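You operate a simulated robot arm through the tools that you are given. There is no shell and no other tool.

You run a simulated two-armed robot. Do the job below in one go: nothing can be reset, and whatever is moved stays where it is left.

TASK
Power the panel up: main isolator on, B3 on, RESET, then TEST.
Fine: B1 and B2 stay off.

The check looks at the end state, three seconds after you hand in, the way a careful person would. Anything else that was tipped, shoved, dropped, spilled or broken makes it a failure.

THE ROBOT
Two 6-joint arms with fingered hands on one trunk that stands fixed in place. Base frame: the origin is at the foot of the trunk, x ahead of it, y to its left, z up. Lengths are in mm, angles in rad, forces in N, time in s.
The left shoulder is at [20, 157, 829], the right one opposite. With the tool pointing down near the work surface each hand reaches from about 320 to 360 mm from the base axis, measured 20 degrees to its own side. Payload 4.1 kg a hand.
The tool frame of a hand sits at the grasp point between the pads (the TCP): z along the fingers, y along the line on which they close. The tips reach 33 mm beyond it. The gripper opens to 112 mm. The gripper's body begins 39 mm behind the TCP. The gripper is a hand of 4 fingers: y runs from the thumb to the fingers, the wrist lies at [-16, -118, -200] in the tool frame.
Orientation is told as [roll, pitch, yaw] about the base's x, y, z axes, in that order, counted from this pose: with the fingers straight down and the wrist toward the robot, the tool's x, y and z point along [0, 1, 0], [1, 0, 0] and [0, 0, -1] of the base frame.

THE INTERFACE
- The arms move only by the tool apply_moves. It takes "left_series", "right_series" or both (then of equal length, played together; a hand with none holds still); each is a list of rows, each an object of numbers (a shift or turn left out is 0): "x", "y", "z": the shift along the tool's x, y, z in mm; "ax", "ay", "az": the turn, a rotation vector about the tool's x, y, z in rad. In form: [{"x": .., "y": .., "z": .., "ax": .., "ay": .., "az": ..}, ...]. A call has 1 to 20 rows; each row shifts and turns the commanded pose from where the row before left it, along the tool's axes as they then stand. A row lasts 0.2 s, in which the tool goes at most 50 mm and 0.15 rad; a call with a longer step from one row to the next is refused whole. A pose out of reach is approached as far as the arm can. The call stops where the force on the tool passes 40 N (or 10 N more than at its start, if that is more) or the arm is blocked; 0.2 s more then pass. In this call time passes only in rows, and 0.2 s behind the last. The reply holds the time, the measured pose of the TCP, the force on the tool along the base axes, the opening and the grip force, in the units named above and with some noise, with the torque about the TCP (base axes, N m) and any sound that the robot's microphone picked up.
- Cameras (640 x 400 px; columns grow to the right, rows downward): "scene" is now at [64.1, 4.6, 1475]; the picture's right is [0.05, -1.00, 0.00], its down [-0.44, -0.02, -0.90] and it looks along [0.90, 0.05, -0.44] (base axes); focal length 226 px, centre (320, 200). "left" rides on the left gripper at [-66, -89, -130] in its tool frame; the picture's right is [-0.79, -0.29, 0.54], its down [0.55, -0.71, 0.44] and it looks along [0.26, 0.64, 0.72] (tool axes); focal length 247 px, centre (320, 200). "right" rides on the right gripper at [66, -89, -130] in its tool frame; the picture's right is [-0.79, 0.29, -0.54], its down [-0.55, -0.71, 0.44] and it looks along [-0.26, 0.64, 0.72] (tool axes); focal length 247 px, centre (320, 200). There is no depth. A picture from a camera that has moved, and an enlarged one, comes with that camera's place and axes in the base frame and with its lens.
- get_image(camera): a new picture of that camera. The clock stands still meanwhile.
- move_fingers(index, middle, ring, thumb_bend, thumb_turn, hand): sets how far each is bent, from 0 (flat) to 1 (curled in); at 0.3 the hand is open as for a grip, at 0.7 the pads meet at the TCP. One left out holds its place. A second passes; each finger stops where it meets its share of the squeeze, and holds until it gets a number again. It is the only way to open and close the hand. It gives what a move gives, with no picture; readings hold the bend of each and the force on the fingers (four entries, about 0 where the hand has none), thumb and palm. thumb_turn goes from beside the hand (0) to across from the fingers (1), as for a grip.
- aim_head(pan, tilt): turns the head with the scene camera to pan (to the left, within 1.501 rad either way) and tilt (down, from -0.506 to 1.204), counted from straight ahead of the robot. It gives what a move gives.
- inspect(camera, box): a new picture of the part [left, top, right, bottom] of that camera's present view, enlarged. The clock stands still meanwhile.
- hand_in(): hands the job in; it is judged then, once.

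Nothing tells you positions but the pictures and the camera data. Unless the task says otherwise, let go and move clear before handing in.

The tools are called after "Emit:" by a JSON object that holds its "method" and its "body". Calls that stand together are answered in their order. apply_moves: Moves the arms, as the interface text tells. Its arguments: {"type":"object","properties":{"left_series":{"type":"array","items":{"type":"object","properties":{"x":{"type":"number"},"y":{"type":"number"},"z":{"type":"number"},"ax":{"type":"number"},"ay":{"type":"number"},"az":{"type":"number"}}}},"right_series":{"type":"array","items":{"type":"object","properties":{"x":{"type":"number"},"y":{"type":"number"},"z":{"type":"number"},"ax":{"type":"number"},"ay":{"type":"number"},"az":{"type":"number"}}}}},"required":[]} The other tools are called the same way: move_fingers (index, middle, ring, thumb_bend, thumb_turn, hand) moves the fingers one by one; aim_head (pan, tilt) turns the head that bears the scene camera; get_image (camera) takes a picture; inspect (camera, box) takes an enlarged picture of a part of a camera's view; hand_in () hands the job in.

At the start:

```text
t: 0.0
left_position: [298.2, 121.4, 1389.9]
left_tcp_rot: [0.0, 0.002, 0.001]
left_contact_force: [0.3, 0.7, -1.0]
left_wrist_torque: [0.0, -0.02, 0.0]
left_finger_gap: 111.5
left_gripper_force: 0.1
left_shape: jaw
left_bend: [0.3, 0.3, 0.3, 0.3, 0.98]
left_finger forces: [0.1, 0.1, 0.1, 0.0, 0.0, 0.1]
right_position: [289.1, -140.0, 1389.9]
right_tcp_rot: [0.001, 0.003, 0.0]
right_contact_force: [0.5, -0.2, -0.6]
right_wrist_torque: [-0.02, -0.03, 0.01]
right_finger_gap: 111.7
right_gripper_force: 0.1
right_shape: jaw
right_bend: [0.3, 0.3, 0.3, 0.3, 0.98]
right_finger forces: [0.1, 0.1, 0.1, 0.0, 0.0, 0.0]
head pan, tilt: [0.054, 0.456]
```

scene: 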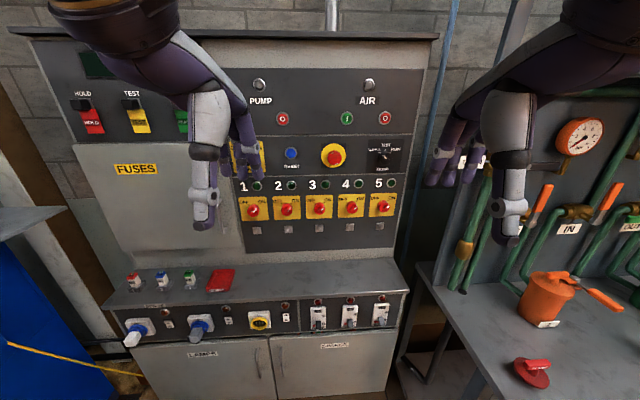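
right: 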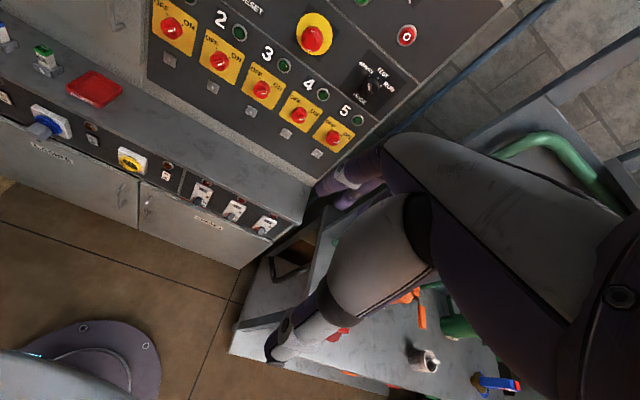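
left: 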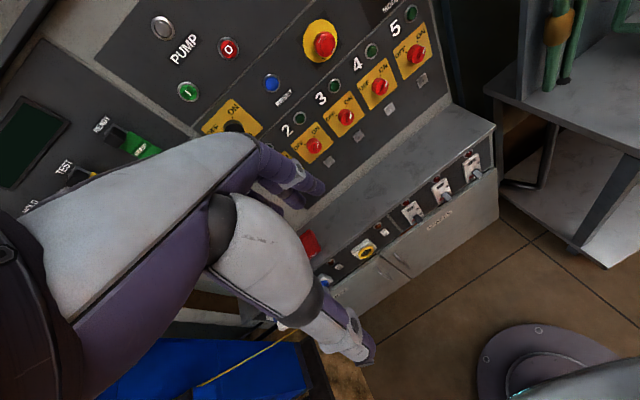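

I see a control cabinet with selector switches 1–5, a RESET button, a mode selector (TEST/RUN), lower breakers and other controls; the arms hang in front of parts of it. I'll look at details first before moving.

Emit:
{"method": "inspect", "body": {"camera": "scene", "box": [220, 60, 440, 260]}}

Emit:
{"method": "inspect", "body": {"camera": "scene", "box": [90, 250, 410, 400]}}

Emit:
{"method": "inspect", "body": {"camera": "scene", "box": [40, 30, 260, 180]}}

Emit:
{"method": "inspect", "body": {"camera": "left", "box": [140, 0, 460, 200]}}

Emit:
{"method": "inspect", "body": {"camera": "right", "box": [140, 0, 460, 200]}}

Emit:
{"method": "inspect", "body": {"camera": "right", "box": [0, 60, 320, 260]}}

```text
2.00 times, centred on (330, 160) of scene
camera zoom: at [64.1, 4.6, 1475.0], right [0.05, -1.0, 0.0], down [-0.44, -0.02, -0.9], along [0.9, 0.05, -0.44], focal length 453 px, centre (300, 280)
```

zoom: 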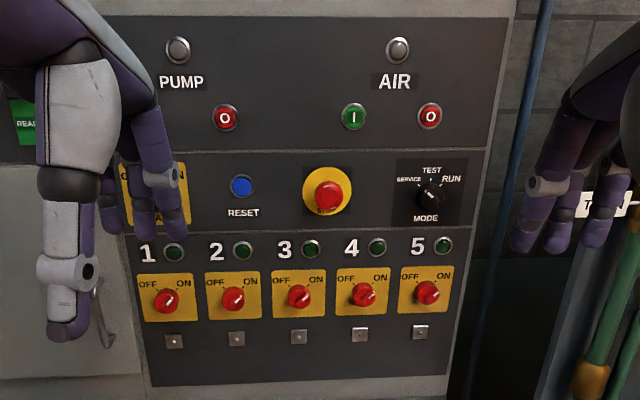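

```text
2.00 times, centred on (250, 325) of scene
camera zoom: at [64.1, 4.6, 1475.0], right [0.05, -1.0, 0.0], down [-0.44, -0.02, -0.9], along [0.9, 0.05, -0.44], focal length 453 px, centre (460, -50)
```

zoom: 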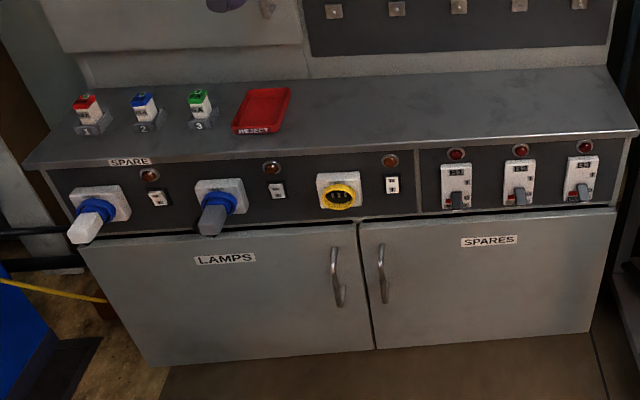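

```text
2.67 times, centred on (150, 105) of scene
camera zoom: at [64.1, 4.6, 1475.0], right [0.05, -1.0, 0.0], down [-0.44, -0.02, -0.9], along [0.9, 0.05, -0.44], focal length 604 px, centre (773, 453)
```

zoom: 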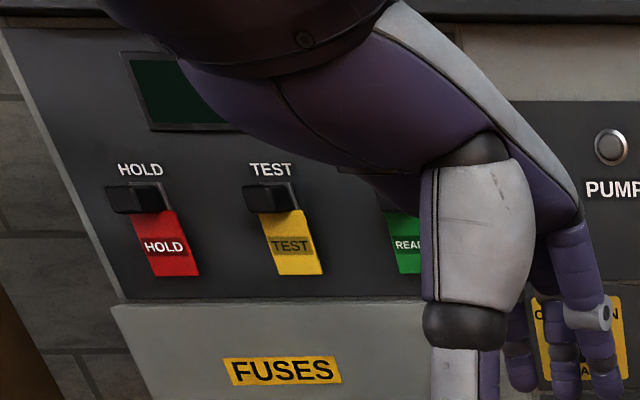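

```text
2.00 times, centred on (300, 100) of left
camera zoom: at [208.6, 54.5, 1519.6], right [-0.29, -0.79, -0.54], down [-0.71, 0.55, -0.44], along [0.64, 0.26, -0.72], focal length 494 px, centre (360, 400)
```

zoom: 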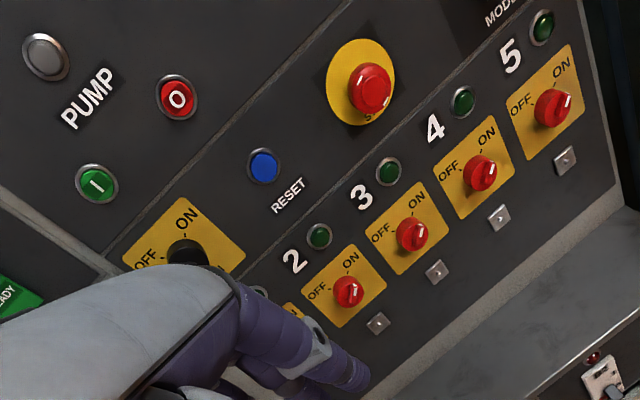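

```text
2.00 times, centred on (300, 100) of right
camera zoom: at [199.4, -74.8, 1519.8], right [0.29, -0.79, 0.54], down [-0.71, -0.55, -0.44], along [0.64, -0.26, -0.72], focal length 494 px, centre (360, 400)
```

zoom: 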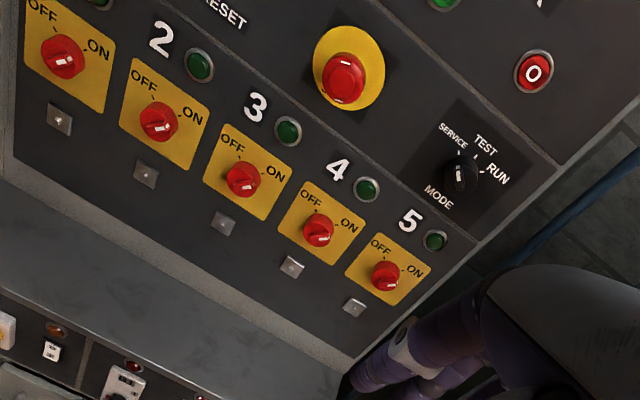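

```text
2.00 times, centred on (160, 160) of right
camera zoom: at [199.4, -74.8, 1519.8], right [0.29, -0.79, 0.54], down [-0.71, -0.55, -0.44], along [0.64, -0.26, -0.72], focal length 494 px, centre (640, 280)
```

zoom: 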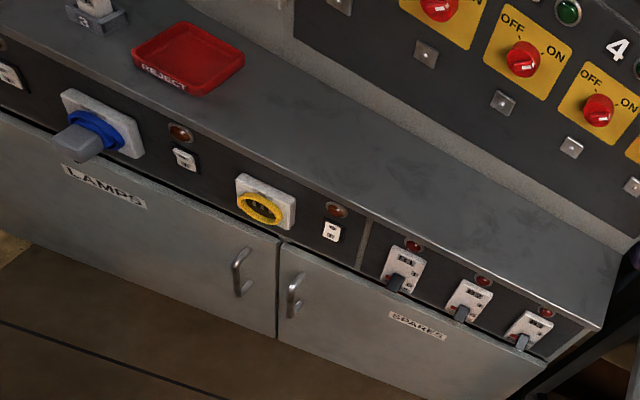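

The panel face looks to be at about x=840; B1–B3 breakers are lower at about x=640, z=745; the OFF/ON black rotary (likely the main isolator) is hidden behind the left hand. I'll look closer at the labels.

Emit:
{"method": "inspect", "body": {"camera": "scene", "box": [290, 280, 410, 340]}}

Emit:
{"method": "inspect", "body": {"camera": "left", "box": [0, 80, 200, 220]}}

Emit:
{"method": "inspect", "body": {"camera": "right", "box": [180, 160, 300, 240]}}

Emit:
{"method": "inspect", "body": {"camera": "right", "box": [330, 40, 430, 110]}}

Emit:
{"method": "inspect", "body": {"camera": "scene", "box": [60, 70, 200, 150]}}

Emit:
{"method": "inspect", "body": {"camera": "scene", "box": [220, 120, 300, 180]}}

```text
5.33 times, centred on (350, 310) of scene
camera zoom: at [64.1, 4.6, 1475.0], right [0.05, -1.0, 0.0], down [-0.44, -0.02, -0.9], along [0.9, 0.05, -0.44], focal length 1207 px, centre (160, -387)
```

zoom: 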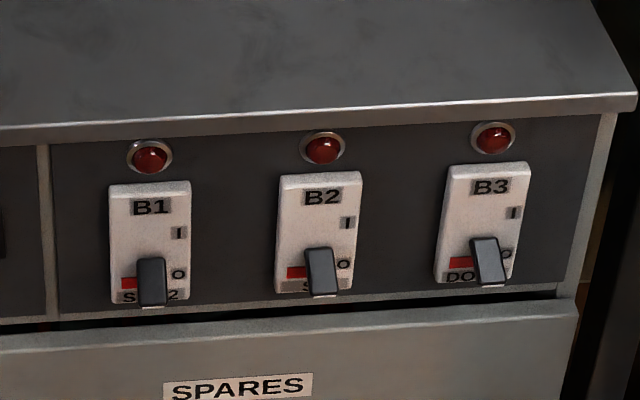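

```text
2.86 times, centred on (100, 150) of left
camera zoom: at [208.6, 54.5, 1519.6], right [-0.29, -0.79, -0.54], down [-0.71, 0.55, -0.44], along [0.64, 0.26, -0.72], focal length 706 px, centre (949, 343)
```

zoom: 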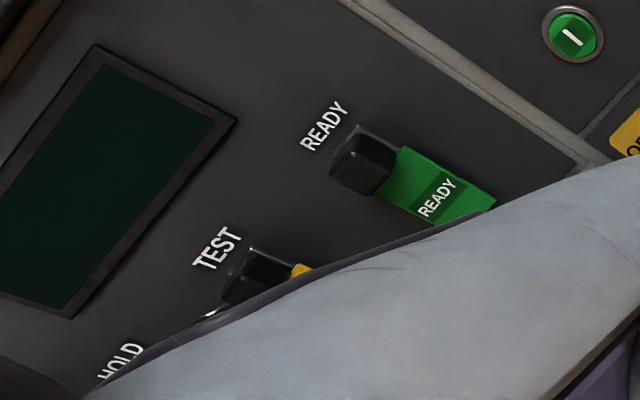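

```text
5.00 times, centred on (240, 200) of right
camera zoom: at [199.4, -74.8, 1519.8], right [0.29, -0.79, 0.54], down [-0.71, -0.55, -0.44], along [0.64, -0.26, -0.72], focal length 1235 px, centre (720, 200)
```

zoom: 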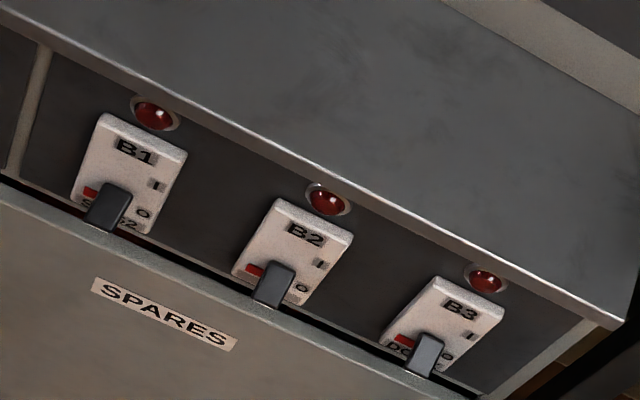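

```text
5.71 times, centred on (380, 75) of right
camera zoom: at [199.4, -74.8, 1519.8], right [0.29, -0.79, 0.54], down [-0.71, -0.55, -0.44], along [0.64, -0.26, -0.72], focal length 1411 px, centre (-23, 914)
```

zoom: 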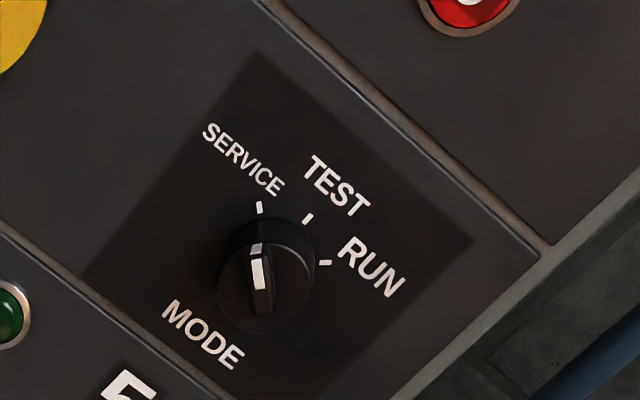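

```text
4.57 times, centred on (130, 110) of scene
camera zoom: at [64.1, 4.6, 1475.0], right [0.05, -1.0, 0.0], down [-0.44, -0.02, -0.9], along [0.9, 0.05, -0.44], focal length 1035 px, centre (1189, 611)
```

zoom: 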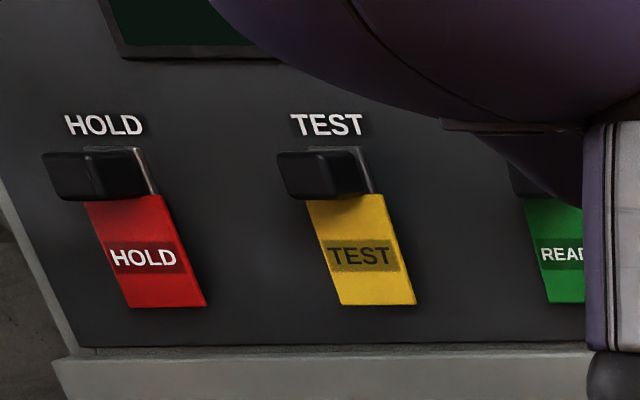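

```text
6.67 times, centred on (260, 150) of scene
camera zoom: at [64.1, 4.6, 1475.0], right [0.05, -1.0, 0.0], down [-0.44, -0.02, -0.9], along [0.9, 0.05, -0.44], focal length 1509 px, centre (720, 533)
```

zoom: 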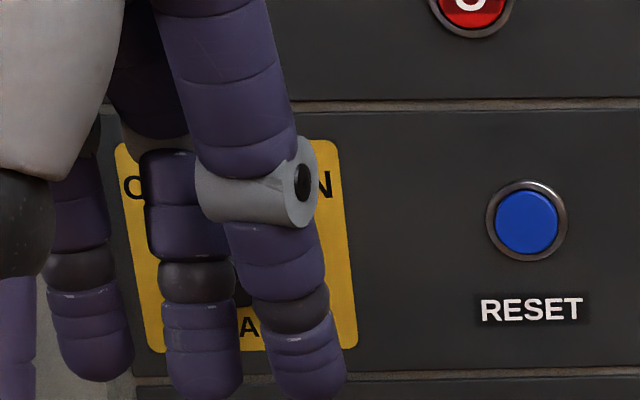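

B1–B3 are breakers with their levers down (O) and I above. The MODE selector has SERVICE/TEST/RUN and sits at SERVICE. There are also tags HOLD/TEST/READY at the left. I'll swing the left hand to point forward in free space to uncover the isolator.

Emit:
{"method": "apply_moves", "body": {"left_series": [{"x": 13.6, "y": 22.7, "z": 9.1, "ax": -0.1428}, {"x": 13.6, "y": 21.2, "z": 12.2, "ax": -0.1428}, {"x": 13.6, "y": 19.2, "z": 15.1, "ax": -0.1428}, {"x": 13.6, "y": 16.9, "z": 17.7, "ax": -0.1428}, {"x": 13.6, "y": 14.2, "z": 19.9, "ax": -0.1428}, {"x": 13.6, "y": 11.2, "z": 21.7, "ax": -0.1428}, {"x": 13.6, "y": 8.0, "z": 23.1, "ax": -0.1428}, {"x": 13.6, "y": 4.6, "z": 24.0, "ax": -0.1428}, {"x": 13.6, "y": 1.2, "z": 24.4, "ax": -0.1428}, {"x": 13.6, "y": -2.3, "z": 24.3, "ax": -0.1428}, {"x": 13.6, "y": -5.8, "z": 23.8, "ax": -0.1428}]}}

Emit:
{"method": "get_image", "body": {"camera": "scene"}}

Emit:
{"method": "get_image", "body": {"camera": "left"}}

```text
t: 2.4
left_position: [477.3, 93.5, 1391.6]
left_tcp_rot: [-0.647, -1.53, 0.686]
left_contact_force: [-0.4, 0.3, 0.9]
left_wrist_torque: [0.0, 0.03, -0.02]
left_finger_gap: 111.8
left_gripper_force: 0.0
left_shape: jaw
left_bend: [0.3, 0.3, 0.3, 0.3, 0.98]
left_finger forces: [0.0, 0.0, 0.0, 0.0, 0.0, 0.0]
left hand out of reach, approached as far as the arm can: row 8, 9, 10, 11
right_position: [289.1, -139.3, 1389.4]
right_tcp_rot: [0.0, 0.0, -0.001]
right_contact_force: [-0.4, 0.4, -0.8]
right_wrist_torque: [0.0, -0.04, 0.0]
right_finger_gap: 111.5
right_gripper_force: 0.1
right_shape: jaw
right_bend: [0.3, 0.3, 0.3, 0.3, 0.98]
right_finger forces: [0.1, 0.1, 0.0, 0.1, 0.1, 0.0]
head pan, tilt: [0.054, 0.456]
```

```text
taken
```

scene: 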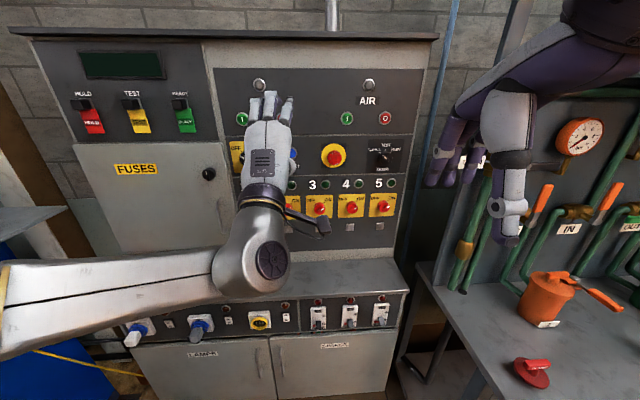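

```text
taken
camera left: at [346.5, 19.2, 1309.4], right [0.56, -0.78, -0.28], down [0.39, 0.55, -0.74], along [0.73, 0.3, 0.61], focal length 247 px, centre (320, 200)
```

left: 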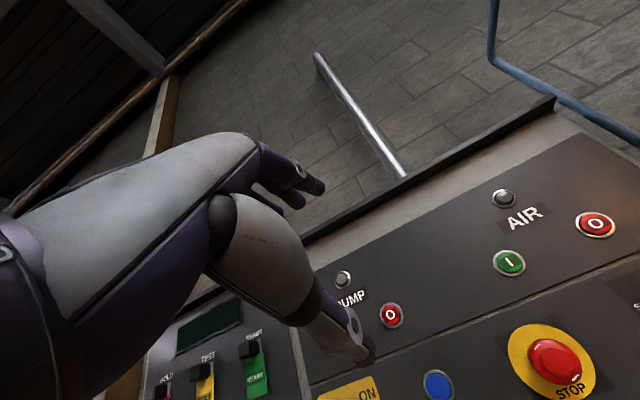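

The left hand now points forward, at about (477, 93, 1392), but the arm ran out of reach on the last rows. I'll test with a small move how the commanded pose carries on.

Emit:
{"method": "apply_moves", "body": {"left_series": [{"z": 10}, {"z": 20}]}}

Emit:
{"method": "inspect", "body": {"camera": "scene", "box": [60, 40, 300, 190]}}

```text
t: 3.0
left_position: [503.1, 85.8, 1394.8]
left_tcp_rot: [-0.62, -1.521, 0.662]
left_contact_force: [-0.6, -0.3, -0.2]
left_wrist_torque: [-0.03, 0.04, 0.02]
left_finger_gap: 112.0
left_gripper_force: 0.1
left_shape: jaw
left_bend: [0.3, 0.3, 0.3, 0.3, 0.98]
left_finger forces: [0.1, 0.0, 0.1, 0.0, 0.0, 0.0]
left hand out of reach, approached as far as the arm can: row 2
right_position: [289.1, -139.0, 1390.1]
right_tcp_rot: [0.001, 0.0, 0.002]
right_contact_force: [0.6, -0.3, 1.0]
right_wrist_torque: [-0.01, -0.01, -0.01]
right_finger_gap: 111.5
right_gripper_force: 0.0
right_shape: jaw
right_bend: [0.3, 0.3, 0.3, 0.3, 0.98]
right_finger forces: [0.0, 0.0, 0.0, 0.0, 0.0, 0.0]
head pan, tilt: [0.054, 0.456]
```

```text
2.67 times, centred on (180, 115) of scene
camera zoom: at [63.8, 4.8, 1475.0], right [0.05, -1.0, 0.0], down [-0.44, -0.02, -0.9], along [0.9, 0.05, -0.44], focal length 604 px, centre (693, 427)
```

zoom: 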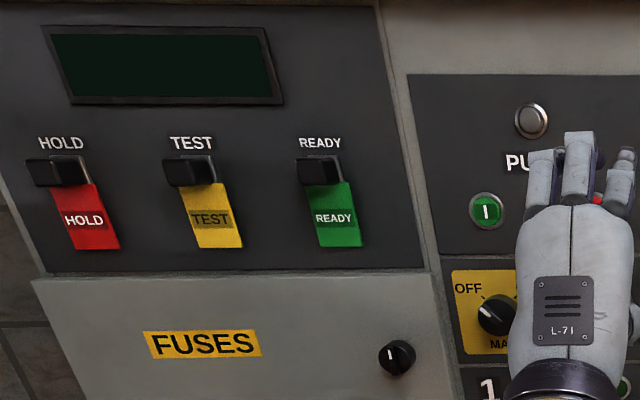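

Commands continue from the measured pose. The isolator knob is now visible at OFF, at about (835, 305, 1255). I'll bring the left hand in front of it, well short of the panel.

Emit:
{"method": "apply_moves", "body": {"left_series": [{"x": 22, "y": -14, "z": 10}, {"x": 22, "y": -14, "z": 10}, {"x": 22, "y": -14, "z": 10}, {"x": 22, "y": -14, "z": 10}, {"x": 22, "y": -14, "z": 10}, {"x": 22, "y": -14, "z": 10}, {"x": 22, "y": -14, "z": 10}, {"x": 22, "y": -14, "z": 10}, {"x": 22, "y": -14, "z": 10}, {"x": 22, "y": -14, "z": 10}]}}

Emit:
{"method": "get_image", "body": {"camera": "scene"}}

Emit:
{"method": "get_image", "body": {"camera": "left"}}

```text
t: 5.2
left_position: [473.9, 92.2, 1349.7]
left_tcp_rot: [-0.614, -1.511, 0.667]
left_contact_force: [0.2, 0.3, 0.0]
left_wrist_torque: [0.01, -0.02, -0.01]
left_finger_gap: 112.0
left_gripper_force: 0.0
left_shape: jaw
left_bend: [0.3, 0.3, 0.3, 0.3, 0.98]
left_finger forces: [0.0, 0.0, 0.0, 0.0, 0.0, 0.0]
left hand out of reach, approached as far as the arm can: row 1, 2, 3, 4, 5, 6, 7, 8, 9, 10
right_position: [289.0, -138.4, 1389.7]
right_tcp_rot: [0.0, 0.0, 0.001]
right_contact_force: [0.7, 0.2, 0.0]
right_wrist_torque: [-0.01, 0.05, -0.01]
right_finger_gap: 111.6
right_gripper_force: 0.1
right_shape: jaw
right_bend: [0.3, 0.3, 0.3, 0.3, 0.98]
right_finger forces: [0.1, 0.1, 0.0, 0.0, 0.1, 0.1]
head pan, tilt: [0.054, 0.456]
```

```text
taken
```

scene: 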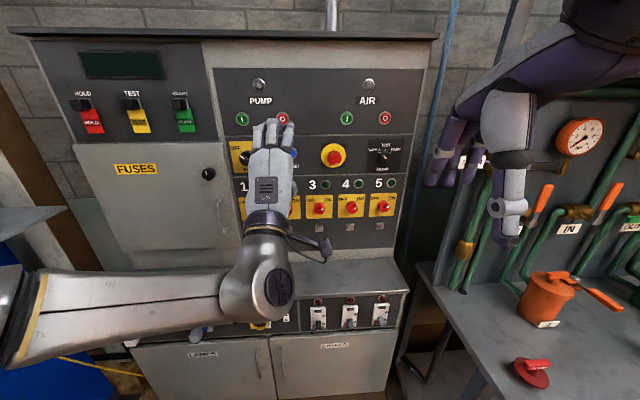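

```text
taken
camera left: at [344.2, 16.0, 1270.6], right [0.57, -0.77, -0.28], down [0.37, 0.55, -0.75], along [0.74, 0.32, 0.6], focal length 247 px, centre (320, 200)
```

left: 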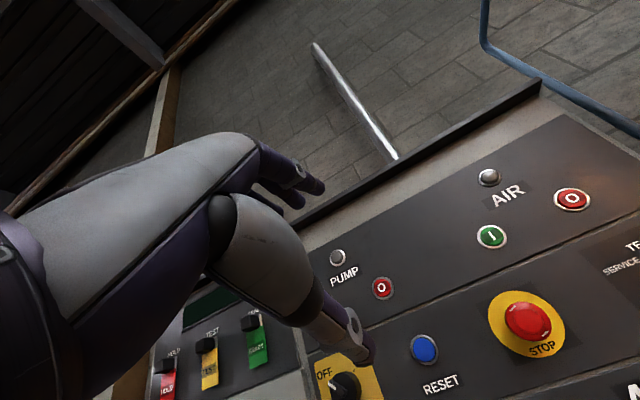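

The left arm's wrist seems to be at a joint limit with the elbow out to the left. I'll yaw the hand inward to relieve the wrist, then advance.

Emit:
{"method": "apply_moves", "body": {"left_series": [{"ay": -0.14}, {"ay": -0.14}, {"ay": -0.14}, {"ay": -0.14}]}}

Emit:
{"method": "apply_moves", "body": {"left_series": [{"x": 20, "z": 10}, {"x": 20, "z": 10}, {"x": 20, "z": 10}, {"x": 20, "z": 10}]}}

Emit:
{"method": "get_image", "body": {"camera": "scene"}}

```text
t: 6.2
left_position: [339.1, -55.2, 1438.4]
left_tcp_rot: [-0.967, -1.499, 0.472]
left_contact_force: [0.1, 0.0, -0.3]
left_wrist_torque: [-0.01, 0.04, 0.03]
left_finger_gap: 111.9
left_gripper_force: 0.1
left_shape: jaw
left_bend: [0.3, 0.3, 0.3, 0.3, 0.98]
left_finger forces: [0.0, 0.0, 0.0, 0.0, 0.0, 0.0]
left hand out of reach, approached as far as the arm can: row 1, 2, 3, 4
right_position: [289.5, -139.8, 1390.3]
right_tcp_rot: [0.001, 0.001, 0.001]
right_contact_force: [0.6, 0.2, -0.3]
right_wrist_torque: [0.0, -0.04, 0.02]
right_finger_gap: 111.9
right_gripper_force: 0.1
right_shape: jaw
right_bend: [0.3, 0.3, 0.3, 0.3, 0.98]
right_finger forces: [0.0, 0.0, 0.0, 0.0, 0.0, 0.0]
head pan, tilt: [0.054, 0.456]
```

```text
t: 7.2
left_position: [341.7, -57.8, 1475.8]
left_tcp_rot: [-1.054, -1.515, 0.545]
left_contact_force: [-0.1, 0.6, 0.3]
left_wrist_torque: [-0.04, 0.0, 0.01]
left_finger_gap: 111.9
left_gripper_force: 0.1
left_shape: jaw
left_bend: [0.3, 0.3, 0.3, 0.3, 0.98]
left_finger forces: [0.0, 0.1, 0.1, 0.1, 0.0, 0.0]
left hand out of reach, approached as far as the arm can: row 1, 2, 3, 4
right_position: [287.7, -137.7, 1389.0]
right_tcp_rot: [-0.001, 0.001, 0.0]
right_contact_force: [0.2, -0.8, 0.0]
right_wrist_torque: [0.01, -0.02, -0.05]
right_finger_gap: 111.4
right_gripper_force: 0.1
right_shape: jaw
right_bend: [0.3, 0.3, 0.3, 0.3, 0.98]
right_finger forces: [0.0, 0.0, 0.0, 0.0, 0.0, 0.0]
head pan, tilt: [0.054, 0.456]
```

```text
taken
```

scene: 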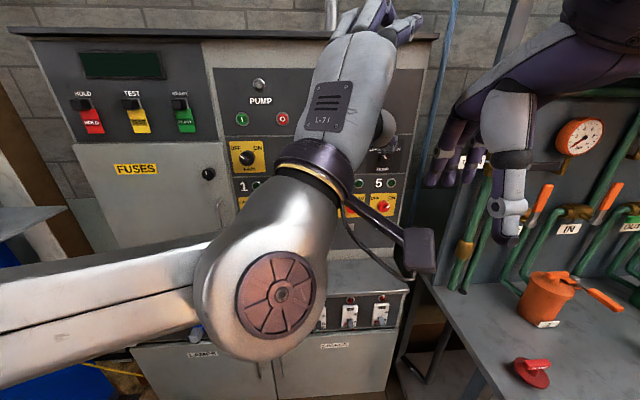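

The left arm had drifted toward the middle, near the right hand, so I need it away from there. I'll roll the hand toward its natural pose (wrist to the left) while shifting left, and check that the reach recovers.

Emit:
{"method": "apply_moves", "body": {"left_series": [{"x": 15, "az": 0.14}, {"x": 15, "az": 0.14}, {"x": 15, "y": -4, "az": 0.14}, {"x": 15, "y": -6, "az": 0.14}]}}

Emit:
{"method": "get_image", "body": {"camera": "scene"}}

```text
t: 8.2
left_position: [251.9, -71.4, 1541.9]
left_tcp_rot: [1.513, -1.05, -2.026]
left_contact_force: [-0.4, -0.7, -0.6]
left_wrist_torque: [0.03, -0.01, 0.02]
left_finger_gap: 111.7
left_gripper_force: 0.0
left_shape: jaw
left_bend: [0.3, 0.3, 0.3, 0.3, 0.98]
left_finger forces: [0.0, 0.0, 0.0, 0.0, 0.0, 0.0]
left hand out of reach, approached as far as the arm can: row 1, 2, 3, 4
right_position: [289.1, -139.6, 1389.4]
right_tcp_rot: [0.001, -0.002, 0.002]
right_contact_force: [0.1, 0.0, 0.0]
right_wrist_torque: [-0.01, -0.01, -0.01]
right_finger_gap: 111.6
right_gripper_force: 0.2
right_shape: jaw
right_bend: [0.3, 0.3, 0.3, 0.3, 0.98]
right_finger forces: [0.0, 0.1, 0.1, 0.1, 0.0, 0.0]
head pan, tilt: [0.054, 0.456]
```

```text
taken
```

scene: 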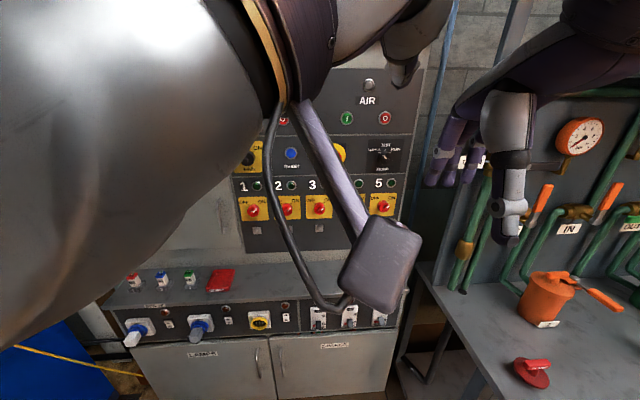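

That roll went the wrong way; the arm is now close to the head. I'll retrace back toward the known-good pose near (457, 216, 1326) with the tool pitched partly down.

Emit:
{"method": "apply_moves", "body": {"left_series": [{"x": 16.4, "y": -30, "z": 3.9, "az": -0.14}, {"x": 20.4, "y": -27.4, "z": 3.9, "az": -0.14}, {"x": 24.1, "y": -24.3, "z": 3.9, "az": -0.14}, {"x": 27.2, "y": -20.7, "z": 3.9, "az": -0.14}, {"x": 29.8, "y": -16.7, "z": 3.9, "ay": 0.14}, {"x": 29.0, "y": -16.7, "z": 8.0, "ay": 0.14}, {"x": 27.6, "y": -16.7, "z": 12.0, "ay": 0.14}, {"x": 25.6, "y": -16.7, "z": 15.7, "ay": 0.14}, {"x": 23.2, "y": -16.7, "z": 19.1, "ax": 0.14}, {"x": 23.2, "y": -13.9, "z": 21.2, "ax": 0.14}, {"x": 23.2, "y": -10.8, "z": 23.0, "ax": 0.14}, {"x": 23.2, "y": -7.5, "z": 24.2, "ax": 0.14}]}}

Emit:
{"method": "get_image", "body": {"camera": "scene"}}

```text
t: 10.8
left_position: [436.3, 198.1, 1337.6]
left_tcp_rot: [-0.044, -0.971, 0.074]
left_contact_force: [0.4, -0.4, -0.2]
left_wrist_torque: [0.04, -0.02, -0.02]
left_finger_gap: 111.9
left_gripper_force: 0.0
left_shape: jaw
left_bend: [0.3, 0.3, 0.3, 0.3, 0.98]
left_finger forces: [0.0, 0.0, 0.0, 0.0, 0.0, 0.0]
left hand out of reach, approached as far as the arm can: row 1, 2, 3
right_position: [289.6, -140.6, 1390.5]
right_tcp_rot: [0.0, -0.001, -0.001]
right_contact_force: [-0.1, 0.9, 0.1]
right_wrist_torque: [0.01, 0.02, -0.03]
right_finger_gap: 111.4
right_gripper_force: 0.2
right_shape: jaw
right_bend: [0.3, 0.3, 0.3, 0.3, 0.98]
right_finger forces: [0.0, 0.1, 0.0, 0.0, 0.0, 0.1]
head pan, tilt: [0.054, 0.456]
```

```text
taken
```

scene: 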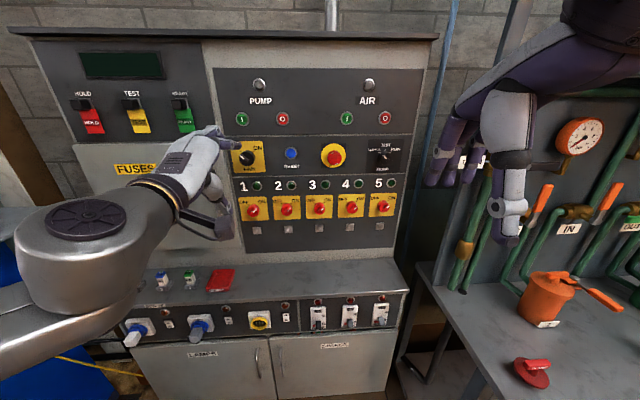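

The left arm is back in reach at (436, 198, 1338). Next I'll move it forward and left with the same orientation, and only straighten the hand once it is further out.

Emit:
{"method": "apply_moves", "body": {"left_series": [{"x": 12.5, "y": 7.9, "z": 24.9}, {"x": 12.5, "y": 7.9, "z": 24.9}, {"x": 12.5, "y": 7.9, "z": 24.9}, {"x": 12.5, "y": 7.9, "z": 24.9}, {"x": 12.5, "y": 7.9, "z": 24.9}, {"x": 12.5, "y": 7.9, "z": 24.9}, {"x": 12.5, "y": 7.9, "z": 24.9}]}}

Emit:
{"method": "get_image", "body": {"camera": "scene"}}

```text
t: 12.4
left_position: [608.3, 248.5, 1317.0]
left_tcp_rot: [-0.04, -0.967, 0.082]
left_contact_force: [-0.6, -0.2, 0.4]
left_wrist_torque: [-0.02, 0.03, -0.01]
left_finger_gap: 111.7
left_gripper_force: 0.0
left_shape: jaw
left_bend: [0.3, 0.3, 0.3, 0.3, 0.98]
left_finger forces: [0.0, 0.0, 0.0, 0.0, 0.1, 0.1]
left hand out of reach, approached as far as the arm can: row 4, 5, 6, 7
right_position: [288.5, -139.1, 1390.6]
right_tcp_rot: [0.0, -0.001, 0.001]
right_contact_force: [0.0, 0.0, 0.0]
right_wrist_torque: [-0.01, -0.05, 0.01]
right_finger_gap: 111.9
right_gripper_force: 0.0
right_shape: jaw
right_bend: [0.3, 0.3, 0.3, 0.3, 0.98]
right_finger forces: [0.0, 0.0, 0.0, 0.1, 0.1, 0.0]
head pan, tilt: [0.054, 0.456]
```

```text
taken
```

scene: 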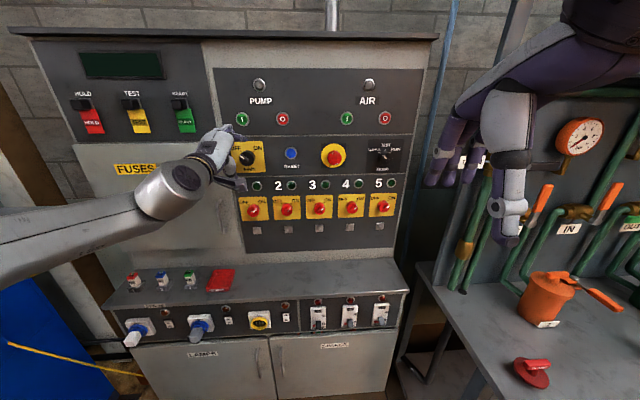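

The left arm reached (608, 249, 1317) but lags left and down. I'll turn the head to see the left arm's structure and understand what limits it.

Emit:
{"method": "aim_head", "body": {"pan": 1.0, "tilt": 0.5}}

Emit:
{"method": "get_image", "body": {"camera": "scene"}}

Emit:
{"method": "aim_head", "body": {"pan": 1.3, "tilt": 1.1}}

Emit:
{"method": "get_image", "body": {"camera": "scene"}}

Emit:
{"method": "aim_head", "body": {"pan": 0.0, "tilt": 1.2}}

Emit:
{"method": "get_image", "body": {"camera": "scene"}}

```text
t: 13.6
left_position: [608.8, 246.5, 1316.8]
left_tcp_rot: [-0.044, -0.967, 0.085]
left_contact_force: [-0.7, 0.3, 0.0]
left_wrist_torque: [0.0, 0.03, -0.01]
left_finger_gap: 111.8
left_gripper_force: 0.0
left_shape: jaw
left_bend: [0.3, 0.3, 0.3, 0.3, 0.98]
left_finger forces: [0.1, 0.0, 0.0, 0.0, 0.0, 0.0]
right_position: [289.6, -140.0, 1390.4]
right_tcp_rot: [0.001, 0.0, 0.0]
right_contact_force: [0.2, -0.6, 0.7]
right_wrist_torque: [-0.02, 0.02, 0.02]
right_finger_gap: 111.8
right_gripper_force: 0.0
right_shape: jaw
right_bend: [0.3, 0.3, 0.3, 0.3, 0.98]
right_finger forces: [0.0, 0.0, 0.0, 0.0, 0.0, 0.0]
head pan, tilt: [1.0, 0.499]
```

```text
taken
```

scene: 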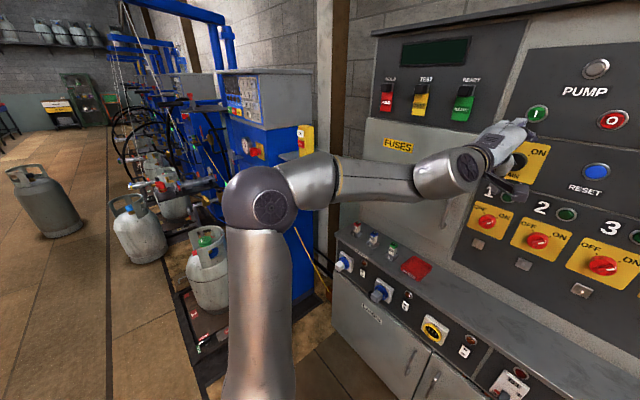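

```text
t: 14.6
left_position: [608.5, 246.9, 1316.4]
left_tcp_rot: [-0.044, -0.966, 0.083]
left_contact_force: [0.3, 0.2, 0.3]
left_wrist_torque: [0.03, -0.02, -0.01]
left_finger_gap: 111.7
left_gripper_force: 0.0
left_shape: jaw
left_bend: [0.3, 0.3, 0.3, 0.3, 0.98]
left_finger forces: [0.1, 0.1, 0.0, 0.1, 0.1, 0.0]
right_position: [289.5, -139.7, 1390.9]
right_tcp_rot: [-0.001, 0.0, 0.0]
right_contact_force: [-0.3, 0.1, -0.8]
right_wrist_torque: [0.03, -0.02, 0.02]
right_finger_gap: 111.8
right_gripper_force: 0.0
right_shape: jaw
right_bend: [0.3, 0.3, 0.3, 0.3, 0.98]
right_finger forces: [0.1, 0.1, 0.0, 0.0, 0.0, 0.1]
head pan, tilt: [1.3, 1.1]
```

```text
taken
```

scene: 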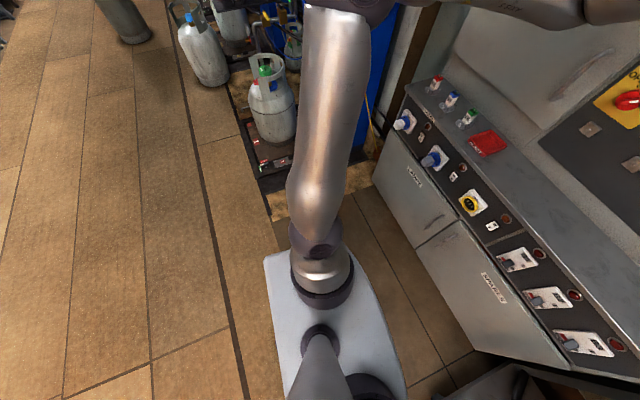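

```text
t: 16.1
left_position: [608.4, 249.0, 1316.4]
left_tcp_rot: [-0.046, -0.967, 0.085]
left_contact_force: [0.3, 0.5, -0.4]
left_wrist_torque: [0.0, -0.01, 0.03]
left_finger_gap: 111.8
left_gripper_force: 0.0
left_shape: jaw
left_bend: [0.3, 0.3, 0.3, 0.3, 0.98]
left_finger forces: [0.1, 0.1, 0.0, 0.1, 0.0, 0.0]
right_position: [289.4, -139.4, 1389.7]
right_tcp_rot: [0.001, 0.0, 0.0]
right_contact_force: [0.4, 0.2, -0.2]
right_wrist_torque: [0.0, -0.01, 0.0]
right_finger_gap: 111.5
right_gripper_force: 0.0
right_shape: jaw
right_bend: [0.3, 0.3, 0.3, 0.3, 0.98]
right_finger forces: [0.0, 0.0, 0.1, 0.0, 0.0, 0.0]
head pan, tilt: [0.0, 1.201]
```

```text
taken
```

scene: 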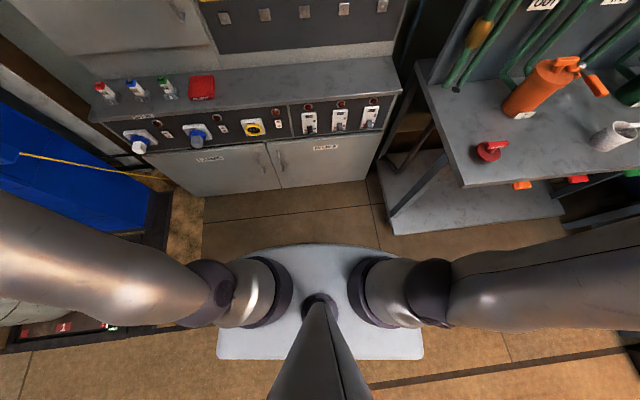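

The arms have a tilted shoulder base, an elbow, a forearm roll and a wrist bend. I'll aim the head back at the panel and make small test motions, to find which direction is joint-limited.

Emit:
{"method": "aim_head", "body": {"pan": 0.2, "tilt": 0.45}}

Emit:
{"method": "apply_moves", "body": {"left_series": [{"ax": -0.1}]}}

Emit:
{"method": "apply_moves", "body": {"left_series": [{"ax": 0.1}]}}

Emit:
{"method": "apply_moves", "body": {"left_series": [{"ay": 0.1}]}}

Emit:
{"method": "apply_moves", "body": {"left_series": [{"ay": -0.1}]}}

Emit:
{"method": "apply_moves", "body": {"left_series": [{"az": 0.1}]}}

Emit:
{"method": "apply_moves", "body": {"left_series": [{"az": -0.1}]}}

```text
t: 17.2
left_position: [607.9, 248.5, 1316.3]
left_tcp_rot: [-0.045, -0.966, 0.084]
left_contact_force: [-0.5, -0.2, -0.3]
left_wrist_torque: [-0.01, 0.0, -0.02]
left_finger_gap: 112.0
left_gripper_force: 0.1
left_shape: jaw
left_bend: [0.3, 0.3, 0.3, 0.3, 0.98]
left_finger forces: [0.0, 0.0, 0.1, 0.1, 0.1, 0.1]
right_position: [289.9, -138.3, 1389.4]
right_tcp_rot: [0.0, 0.0, 0.0]
right_contact_force: [-0.5, 0.6, 0.4]
right_wrist_torque: [0.01, 0.04, -0.02]
right_finger_gap: 111.7
right_gripper_force: 0.1
right_shape: jaw
right_bend: [0.3, 0.3, 0.3, 0.3, 0.98]
right_finger forces: [0.0, 0.1, 0.1, 0.0, 0.0, 0.1]
head pan, tilt: [0.201, 0.45]
```

```text
t: 17.6
left_position: [606.6, 225.7, 1334.3]
left_tcp_rot: [-0.054, -1.061, 0.101]
left_contact_force: [0.3, -0.1, 0.6]
left_wrist_torque: [0.01, 0.0, -0.02]
left_finger_gap: 111.8
left_gripper_force: 0.0
left_shape: jaw
left_bend: [0.3, 0.3, 0.3, 0.3, 0.98]
left_finger forces: [0.0, 0.0, 0.0, 0.0, 0.1, 0.0]
left hand out of reach, approached as far as the arm can: row 1
right_position: [288.7, -139.7, 1391.0]
right_tcp_rot: [-0.001, 0.0, 0.0]
right_contact_force: [0.0, 0.3, 0.1]
right_wrist_torque: [-0.02, -0.01, 0.02]
right_finger_gap: 111.6
right_gripper_force: 0.1
right_shape: jaw
right_bend: [0.3, 0.3, 0.3, 0.3, 0.98]
right_finger forces: [0.0, 0.1, 0.0, 0.0, 0.0, 0.0]
head pan, tilt: [0.201, 0.45]
```

```text
t: 18.0
left_position: [606.7, 226.8, 1333.5]
left_tcp_rot: [-0.043, -0.972, 0.076]
left_contact_force: [0.2, 0.7, -0.4]
left_wrist_torque: [0.01, 0.02, 0.0]
left_finger_gap: 111.8
left_gripper_force: 0.0
left_shape: jaw
left_bend: [0.3, 0.3, 0.3, 0.3, 0.98]
left_finger forces: [0.0, 0.0, 0.0, 0.1, 0.1, 0.0]
right_position: [287.6, -138.6, 1390.0]
right_tcp_rot: [0.0, -0.002, 0.0]
right_contact_force: [0.3, -0.2, 0.0]
right_wrist_torque: [0.01, -0.01, -0.01]
right_finger_gap: 111.5
right_gripper_force: 0.1
right_shape: jaw
right_bend: [0.3, 0.3, 0.3, 0.3, 0.98]
right_finger forces: [0.1, 0.1, 0.0, 0.0, 0.1, 0.1]
head pan, tilt: [0.201, 0.45]
```

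```text
t: 18.4
left_position: [607.6, 225.9, 1333.6]
left_tcp_rot: [0.058, -0.975, 0.075]
left_contact_force: [-0.5, -0.5, -0.5]
left_wrist_torque: [0.0, 0.04, -0.03]
left_finger_gap: 111.9
left_gripper_force: 0.0
left_shape: jaw
left_bend: [0.3, 0.3, 0.3, 0.3, 0.98]
left_finger forces: [0.0, 0.0, 0.0, 0.1, 0.1, 0.0]
right_position: [290.0, -138.8, 1390.4]
right_tcp_rot: [-0.001, 0.001, 0.001]
right_contact_force: [0.0, 0.2, 0.3]
right_wrist_torque: [-0.02, 0.03, 0.0]
right_finger_gap: 111.7
right_gripper_force: 0.1
right_shape: jaw
right_bend: [0.3, 0.3, 0.3, 0.3, 0.98]
right_finger forces: [0.1, 0.0, 0.0, 0.1, 0.1, 0.0]
head pan, tilt: [0.201, 0.45]
```

```text
t: 18.8
left_position: [606.7, 225.5, 1333.3]
left_tcp_rot: [-0.044, -0.976, 0.073]
left_contact_force: [-0.1, -0.8, -0.3]
left_wrist_torque: [0.02, -0.02, 0.01]
left_finger_gap: 111.7
left_gripper_force: 0.0
left_shape: jaw
left_bend: [0.3, 0.3, 0.3, 0.3, 0.98]
left_finger forces: [0.0, 0.1, 0.1, 0.0, 0.1, 0.0]
right_position: [290.1, -139.3, 1389.9]
right_tcp_rot: [0.001, 0.001, 0.001]
right_contact_force: [0.4, 0.0, -0.4]
right_wrist_torque: [0.02, 0.0, 0.0]
right_finger_gap: 111.8
right_gripper_force: 0.0
right_shape: jaw
right_bend: [0.3, 0.3, 0.3, 0.3, 0.98]
right_finger forces: [0.0, 0.0, 0.0, 0.0, 0.0, 0.1]
head pan, tilt: [0.201, 0.45]
```

```text
t: 19.2
left_position: [606.6, 225.0, 1334.0]
left_tcp_rot: [0.101, -0.97, -0.097]
left_contact_force: [0.3, 0.2, 0.4]
left_wrist_torque: [-0.01, -0.01, 0.0]
left_finger_gap: 111.8
left_gripper_force: 0.0
left_shape: jaw
left_bend: [0.3, 0.3, 0.3, 0.3, 0.98]
left_finger forces: [0.0, 0.0, 0.0, 0.1, 0.0, 0.0]
right_position: [289.2, -139.5, 1390.1]
right_tcp_rot: [0.0, -0.001, 0.001]
right_contact_force: [-1.5, 0.2, -0.2]
right_wrist_torque: [-0.03, 0.0, 0.0]
right_finger_gap: 111.4
right_gripper_force: 0.0
right_shape: jaw
right_bend: [0.3, 0.3, 0.3, 0.3, 0.98]
right_finger forces: [0.0, 0.1, 0.0, 0.0, 0.0, 0.0]
head pan, tilt: [0.201, 0.45]
```

```text
t: 19.6
left_position: [605.9, 226.2, 1334.3]
left_tcp_rot: [-0.043, -0.974, 0.076]
left_contact_force: [-0.4, 0.1, 0.5]
left_wrist_torque: [-0.02, 0.04, -0.01]
left_finger_gap: 111.9
left_gripper_force: 0.1
left_shape: jaw
left_bend: [0.3, 0.3, 0.3, 0.3, 0.98]
left_finger forces: [0.0, 0.0, 0.1, 0.0, 0.0, 0.0]
right_position: [289.7, -139.5, 1390.4]
right_tcp_rot: [-0.001, -0.001, 0.0]
right_contact_force: [-0.2, 0.0, -0.7]
right_wrist_torque: [0.01, 0.02, 0.04]
right_finger_gap: 111.7
right_gripper_force: 0.0
right_shape: jaw
right_bend: [0.3, 0.3, 0.3, 0.3, 0.98]
right_finger forces: [0.1, 0.0, 0.0, 0.1, 0.0, 0.0]
head pan, tilt: [0.201, 0.45]
```

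The limit couples pitch-up with how far left the wrist is: the left arm pointing forward must stay inward. I'll test whether rolling the hand counter-clockwise frees the pitch.

Emit:
{"method": "apply_moves", "body": {"left_series": [{"az": -0.14}, {"az": -0.14}, {"az": -0.14}, {"az": -0.14}]}}

Emit:
{"method": "apply_moves", "body": {"left_series": [{"ax": -0.1}, {"ax": -0.1}]}}

```text
t: 20.6
left_position: [606.7, 229.5, 1333.8]
left_tcp_rot: [-0.688, -0.757, 0.895]
left_contact_force: [0.3, 0.6, 0.3]
left_wrist_torque: [-0.01, 0.02, -0.03]
left_finger_gap: 111.8
left_gripper_force: 0.1
left_shape: jaw
left_bend: [0.3, 0.3, 0.3, 0.3, 0.98]
left_finger forces: [0.0, 0.0, 0.0, 0.1, 0.0, 0.1]
right_position: [289.9, -139.2, 1390.6]
right_tcp_rot: [-0.001, 0.0, 0.0]
right_contact_force: [-0.5, 0.4, 0.5]
right_wrist_torque: [-0.01, -0.01, -0.01]
right_finger_gap: 111.8
right_gripper_force: 0.0
right_shape: jaw
right_bend: [0.3, 0.3, 0.3, 0.3, 0.98]
right_finger forces: [0.0, 0.0, 0.1, 0.0, 0.0, 0.1]
head pan, tilt: [0.201, 0.45]
```

```text
t: 21.2
left_position: [607.2, 227.1, 1333.2]
left_tcp_rot: [-0.84, -0.904, 1.102]
left_contact_force: [-1.3, -0.1, -0.2]
left_wrist_torque: [-0.03, 0.02, -0.02]
left_finger_gap: 111.8
left_gripper_force: 0.0
left_shape: jaw
left_bend: [0.3, 0.3, 0.3, 0.3, 0.98]
left_finger forces: [0.0, 0.0, 0.0, 0.1, 0.0, 0.0]
right_position: [287.5, -139.2, 1390.7]
right_tcp_rot: [0.001, 0.001, 0.001]
right_contact_force: [-0.6, -0.3, 0.5]
right_wrist_torque: [-0.01, -0.04, -0.03]
right_finger_gap: 111.7
right_gripper_force: 0.0
right_shape: jaw
right_bend: [0.3, 0.3, 0.3, 0.3, 0.98]
right_finger forces: [0.0, 0.0, 0.1, 0.0, 0.0, 0.0]
head pan, tilt: [0.201, 0.45]
```

Rolling counter-clockwise frees it. I'll now rotate to point straight forward with the fingers side up-left.

Emit:
{"method": "apply_moves", "body": {"left_series": [{"ax": -0.0623, "ay": -0.0935, "az": -0.055}, {"ax": -0.0623, "ay": -0.0935, "az": -0.055}, {"ax": -0.0623, "ay": -0.0935, "az": -0.055}, {"ax": -0.0623, "ay": -0.0935, "az": -0.055}]}}

Emit:
{"method": "get_image", "body": {"camera": "scene"}}

Emit:
{"method": "get_image", "body": {"camera": "left"}}

```text
t: 22.2
left_position: [610.7, 193.1, 1403.5]
left_tcp_rot: [-1.539, -0.791, 1.563]
left_contact_force: [-0.1, -0.2, -0.2]
left_wrist_torque: [-0.04, -0.01, -0.04]
left_finger_gap: 111.6
left_gripper_force: 0.1
left_shape: jaw
left_bend: [0.3, 0.3, 0.3, 0.3, 0.98]
left_finger forces: [0.0, 0.1, 0.1, 0.1, 0.0, 0.0]
left hand out of reach, approached as far as the arm can: row 3, 4
right_position: [288.9, -138.4, 1390.1]
right_tcp_rot: [-0.001, 0.002, 0.001]
right_contact_force: [0.5, 1.0, 0.3]
right_wrist_torque: [0.0, 0.01, 0.03]
right_finger_gap: 111.4
right_gripper_force: 0.1
right_shape: jaw
right_bend: [0.3, 0.3, 0.3, 0.3, 0.98]
right_finger forces: [0.1, 0.0, 0.0, 0.0, 0.1, 0.0]
head pan, tilt: [0.201, 0.45]
```

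```text
taken
```

scene: 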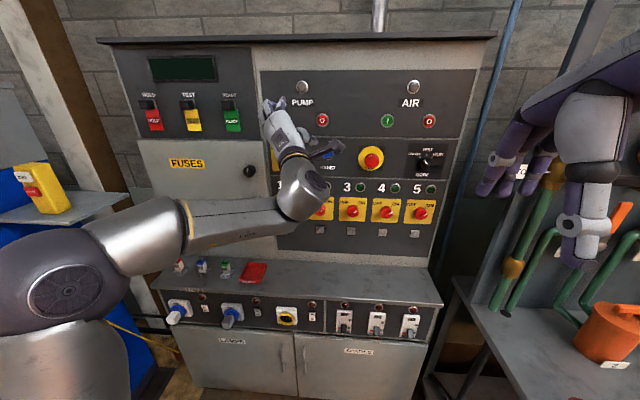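

```text
taken
camera left: at [483.1, 81.1, 1389.0], right [0.56, -0.76, 0.34], down [0.42, -0.1, -0.9], along [0.72, 0.65, 0.26], focal length 247 px, centre (320, 200)
```

left: 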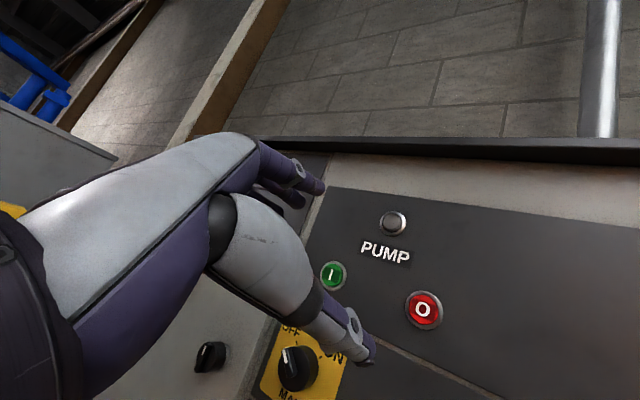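

The left hand now points forward at (611, 193, 1403), rolled 45° counter-clockwise. Rolling further the same way should free the arm to go left and down, so I'll do that while moving in front of the isolator.

Emit:
{"method": "apply_moves", "body": {"left_series": [{"x": 18.4, "y": -2.5, "z": 6, "az": -0.14}, {"x": 18.6, "y": 0, "z": 6, "az": -0.14}, {"x": 18.4, "y": 2.6, "z": 6, "az": -0.14}, {"x": 17.8, "y": 5.2, "z": 6, "az": -0.14}, {"x": 16.9, "y": 7.6, "z": 6, "az": -0.14}, {"x": 15.7, "y": 9.9, "z": 6, "az": -0.14}, {"x": 14.2, "y": 12, "z": 6, "az": -0.14}, {"x": 12.4, "y": 13.8, "z": 6, "az": -0.14}, {"x": 10.3, "y": 15.4, "z": 6}, {"x": 10.3, "y": 15.4, "z": 6}]}}

Emit:
{"method": "get_image", "body": {"camera": "scene"}}

Emit:
{"method": "get_image", "body": {"camera": "left"}}

```text
t: 24.4
left_position: [720.5, 276.7, 1387.9]
left_tcp_rot: [-1.568, 0.335, 1.57]
left_contact_force: [-0.2, -0.8, -0.5]
left_wrist_torque: [0.02, 0.01, -0.01]
left_finger_gap: 111.8
left_gripper_force: 0.0
left_shape: jaw
left_bend: [0.3, 0.3, 0.3, 0.3, 0.98]
left_finger forces: [0.0, 0.0, 0.0, 0.0, 0.0, 0.0]
left hand out of reach, approached as far as the arm can: row 1, 2, 3, 4, 5, 6, 7, 9, 10
right_position: [289.2, -139.3, 1390.1]
right_tcp_rot: [-0.001, 0.001, 0.001]
right_contact_force: [-0.1, 0.1, -1.0]
right_wrist_torque: [0.02, -0.02, -0.01]
right_finger_gap: 111.9
right_gripper_force: 0.0
right_shape: jaw
right_bend: [0.3, 0.3, 0.3, 0.3, 0.98]
right_finger forces: [0.0, 0.0, 0.1, 0.1, 0.0, 0.0]
head pan, tilt: [0.201, 0.45]
```

```text
taken
```

scene: 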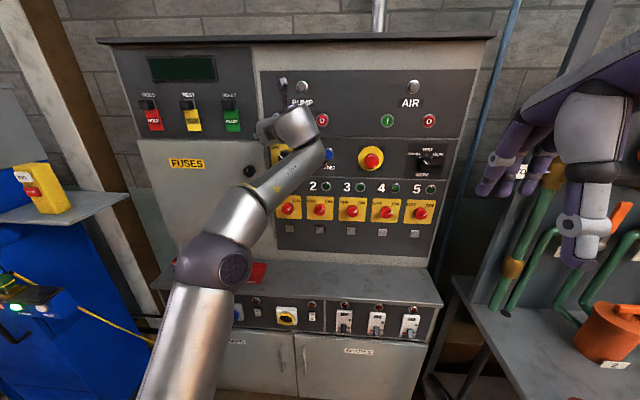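

```text
taken
camera left: at [591.0, 214.1, 1479.8], right [0.54, -0.01, 0.84], down [0.43, -0.85, -0.29], along [0.72, 0.52, -0.46], focal length 247 px, centre (320, 200)
```

left: 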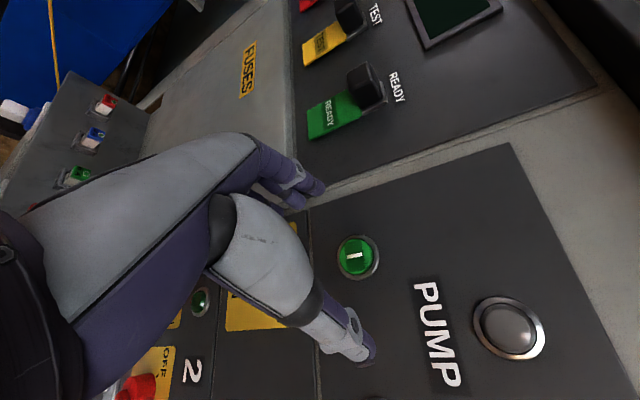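

The left hand is rolled with its fingers side to the left, at (720, 277, 1388), with the arm nearly stretched. I'll pull back and down in small steps to get a well-bent arm.

Emit:
{"method": "apply_moves", "body": {"left_series": [{"x": 19, "y": 7.9, "z": -12}, {"x": 19, "y": 7.9, "z": -12}, {"x": 19, "y": 7.9, "z": -12}, {"x": 19, "y": 7.9, "z": -12}]}}

Emit:
{"method": "get_image", "body": {"camera": "scene"}}

```text
t: 25.4
left_position: [735.1, 281.4, 1375.1]
left_tcp_rot: [-1.568, 0.336, 1.569]
left_contact_force: [0.1, -0.2, 0.1]
left_wrist_torque: [-0.01, 0.01, 0.01]
left_finger_gap: 111.7
left_gripper_force: 0.1
left_shape: jaw
left_bend: [0.3, 0.3, 0.3, 0.3, 0.98]
left_finger forces: [0.0, 0.0, 0.0, 0.0, 0.0, 0.0]
left hand out of reach, approached as far as the arm can: row 1, 2, 3, 4
right_position: [288.8, -139.8, 1389.6]
right_tcp_rot: [0.001, 0.0, 0.001]
right_contact_force: [0.0, -0.1, 0.5]
right_wrist_torque: [0.0, -0.05, 0.02]
right_finger_gap: 111.7
right_gripper_force: 0.0
right_shape: jaw
right_bend: [0.3, 0.3, 0.3, 0.3, 0.98]
right_finger forces: [0.0, 0.0, 0.0, 0.1, 0.1, 0.1]
head pan, tilt: [0.201, 0.45]
```

```text
taken
```

scene: 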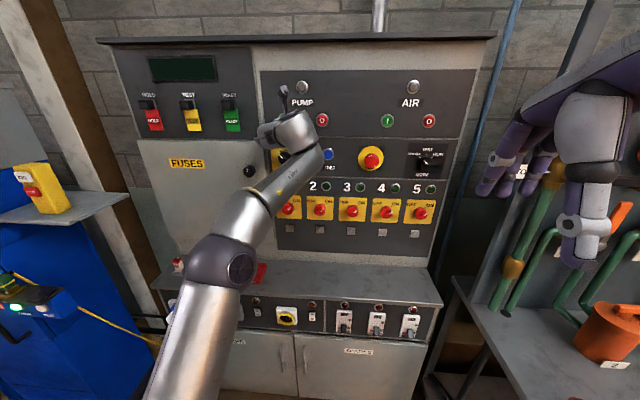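

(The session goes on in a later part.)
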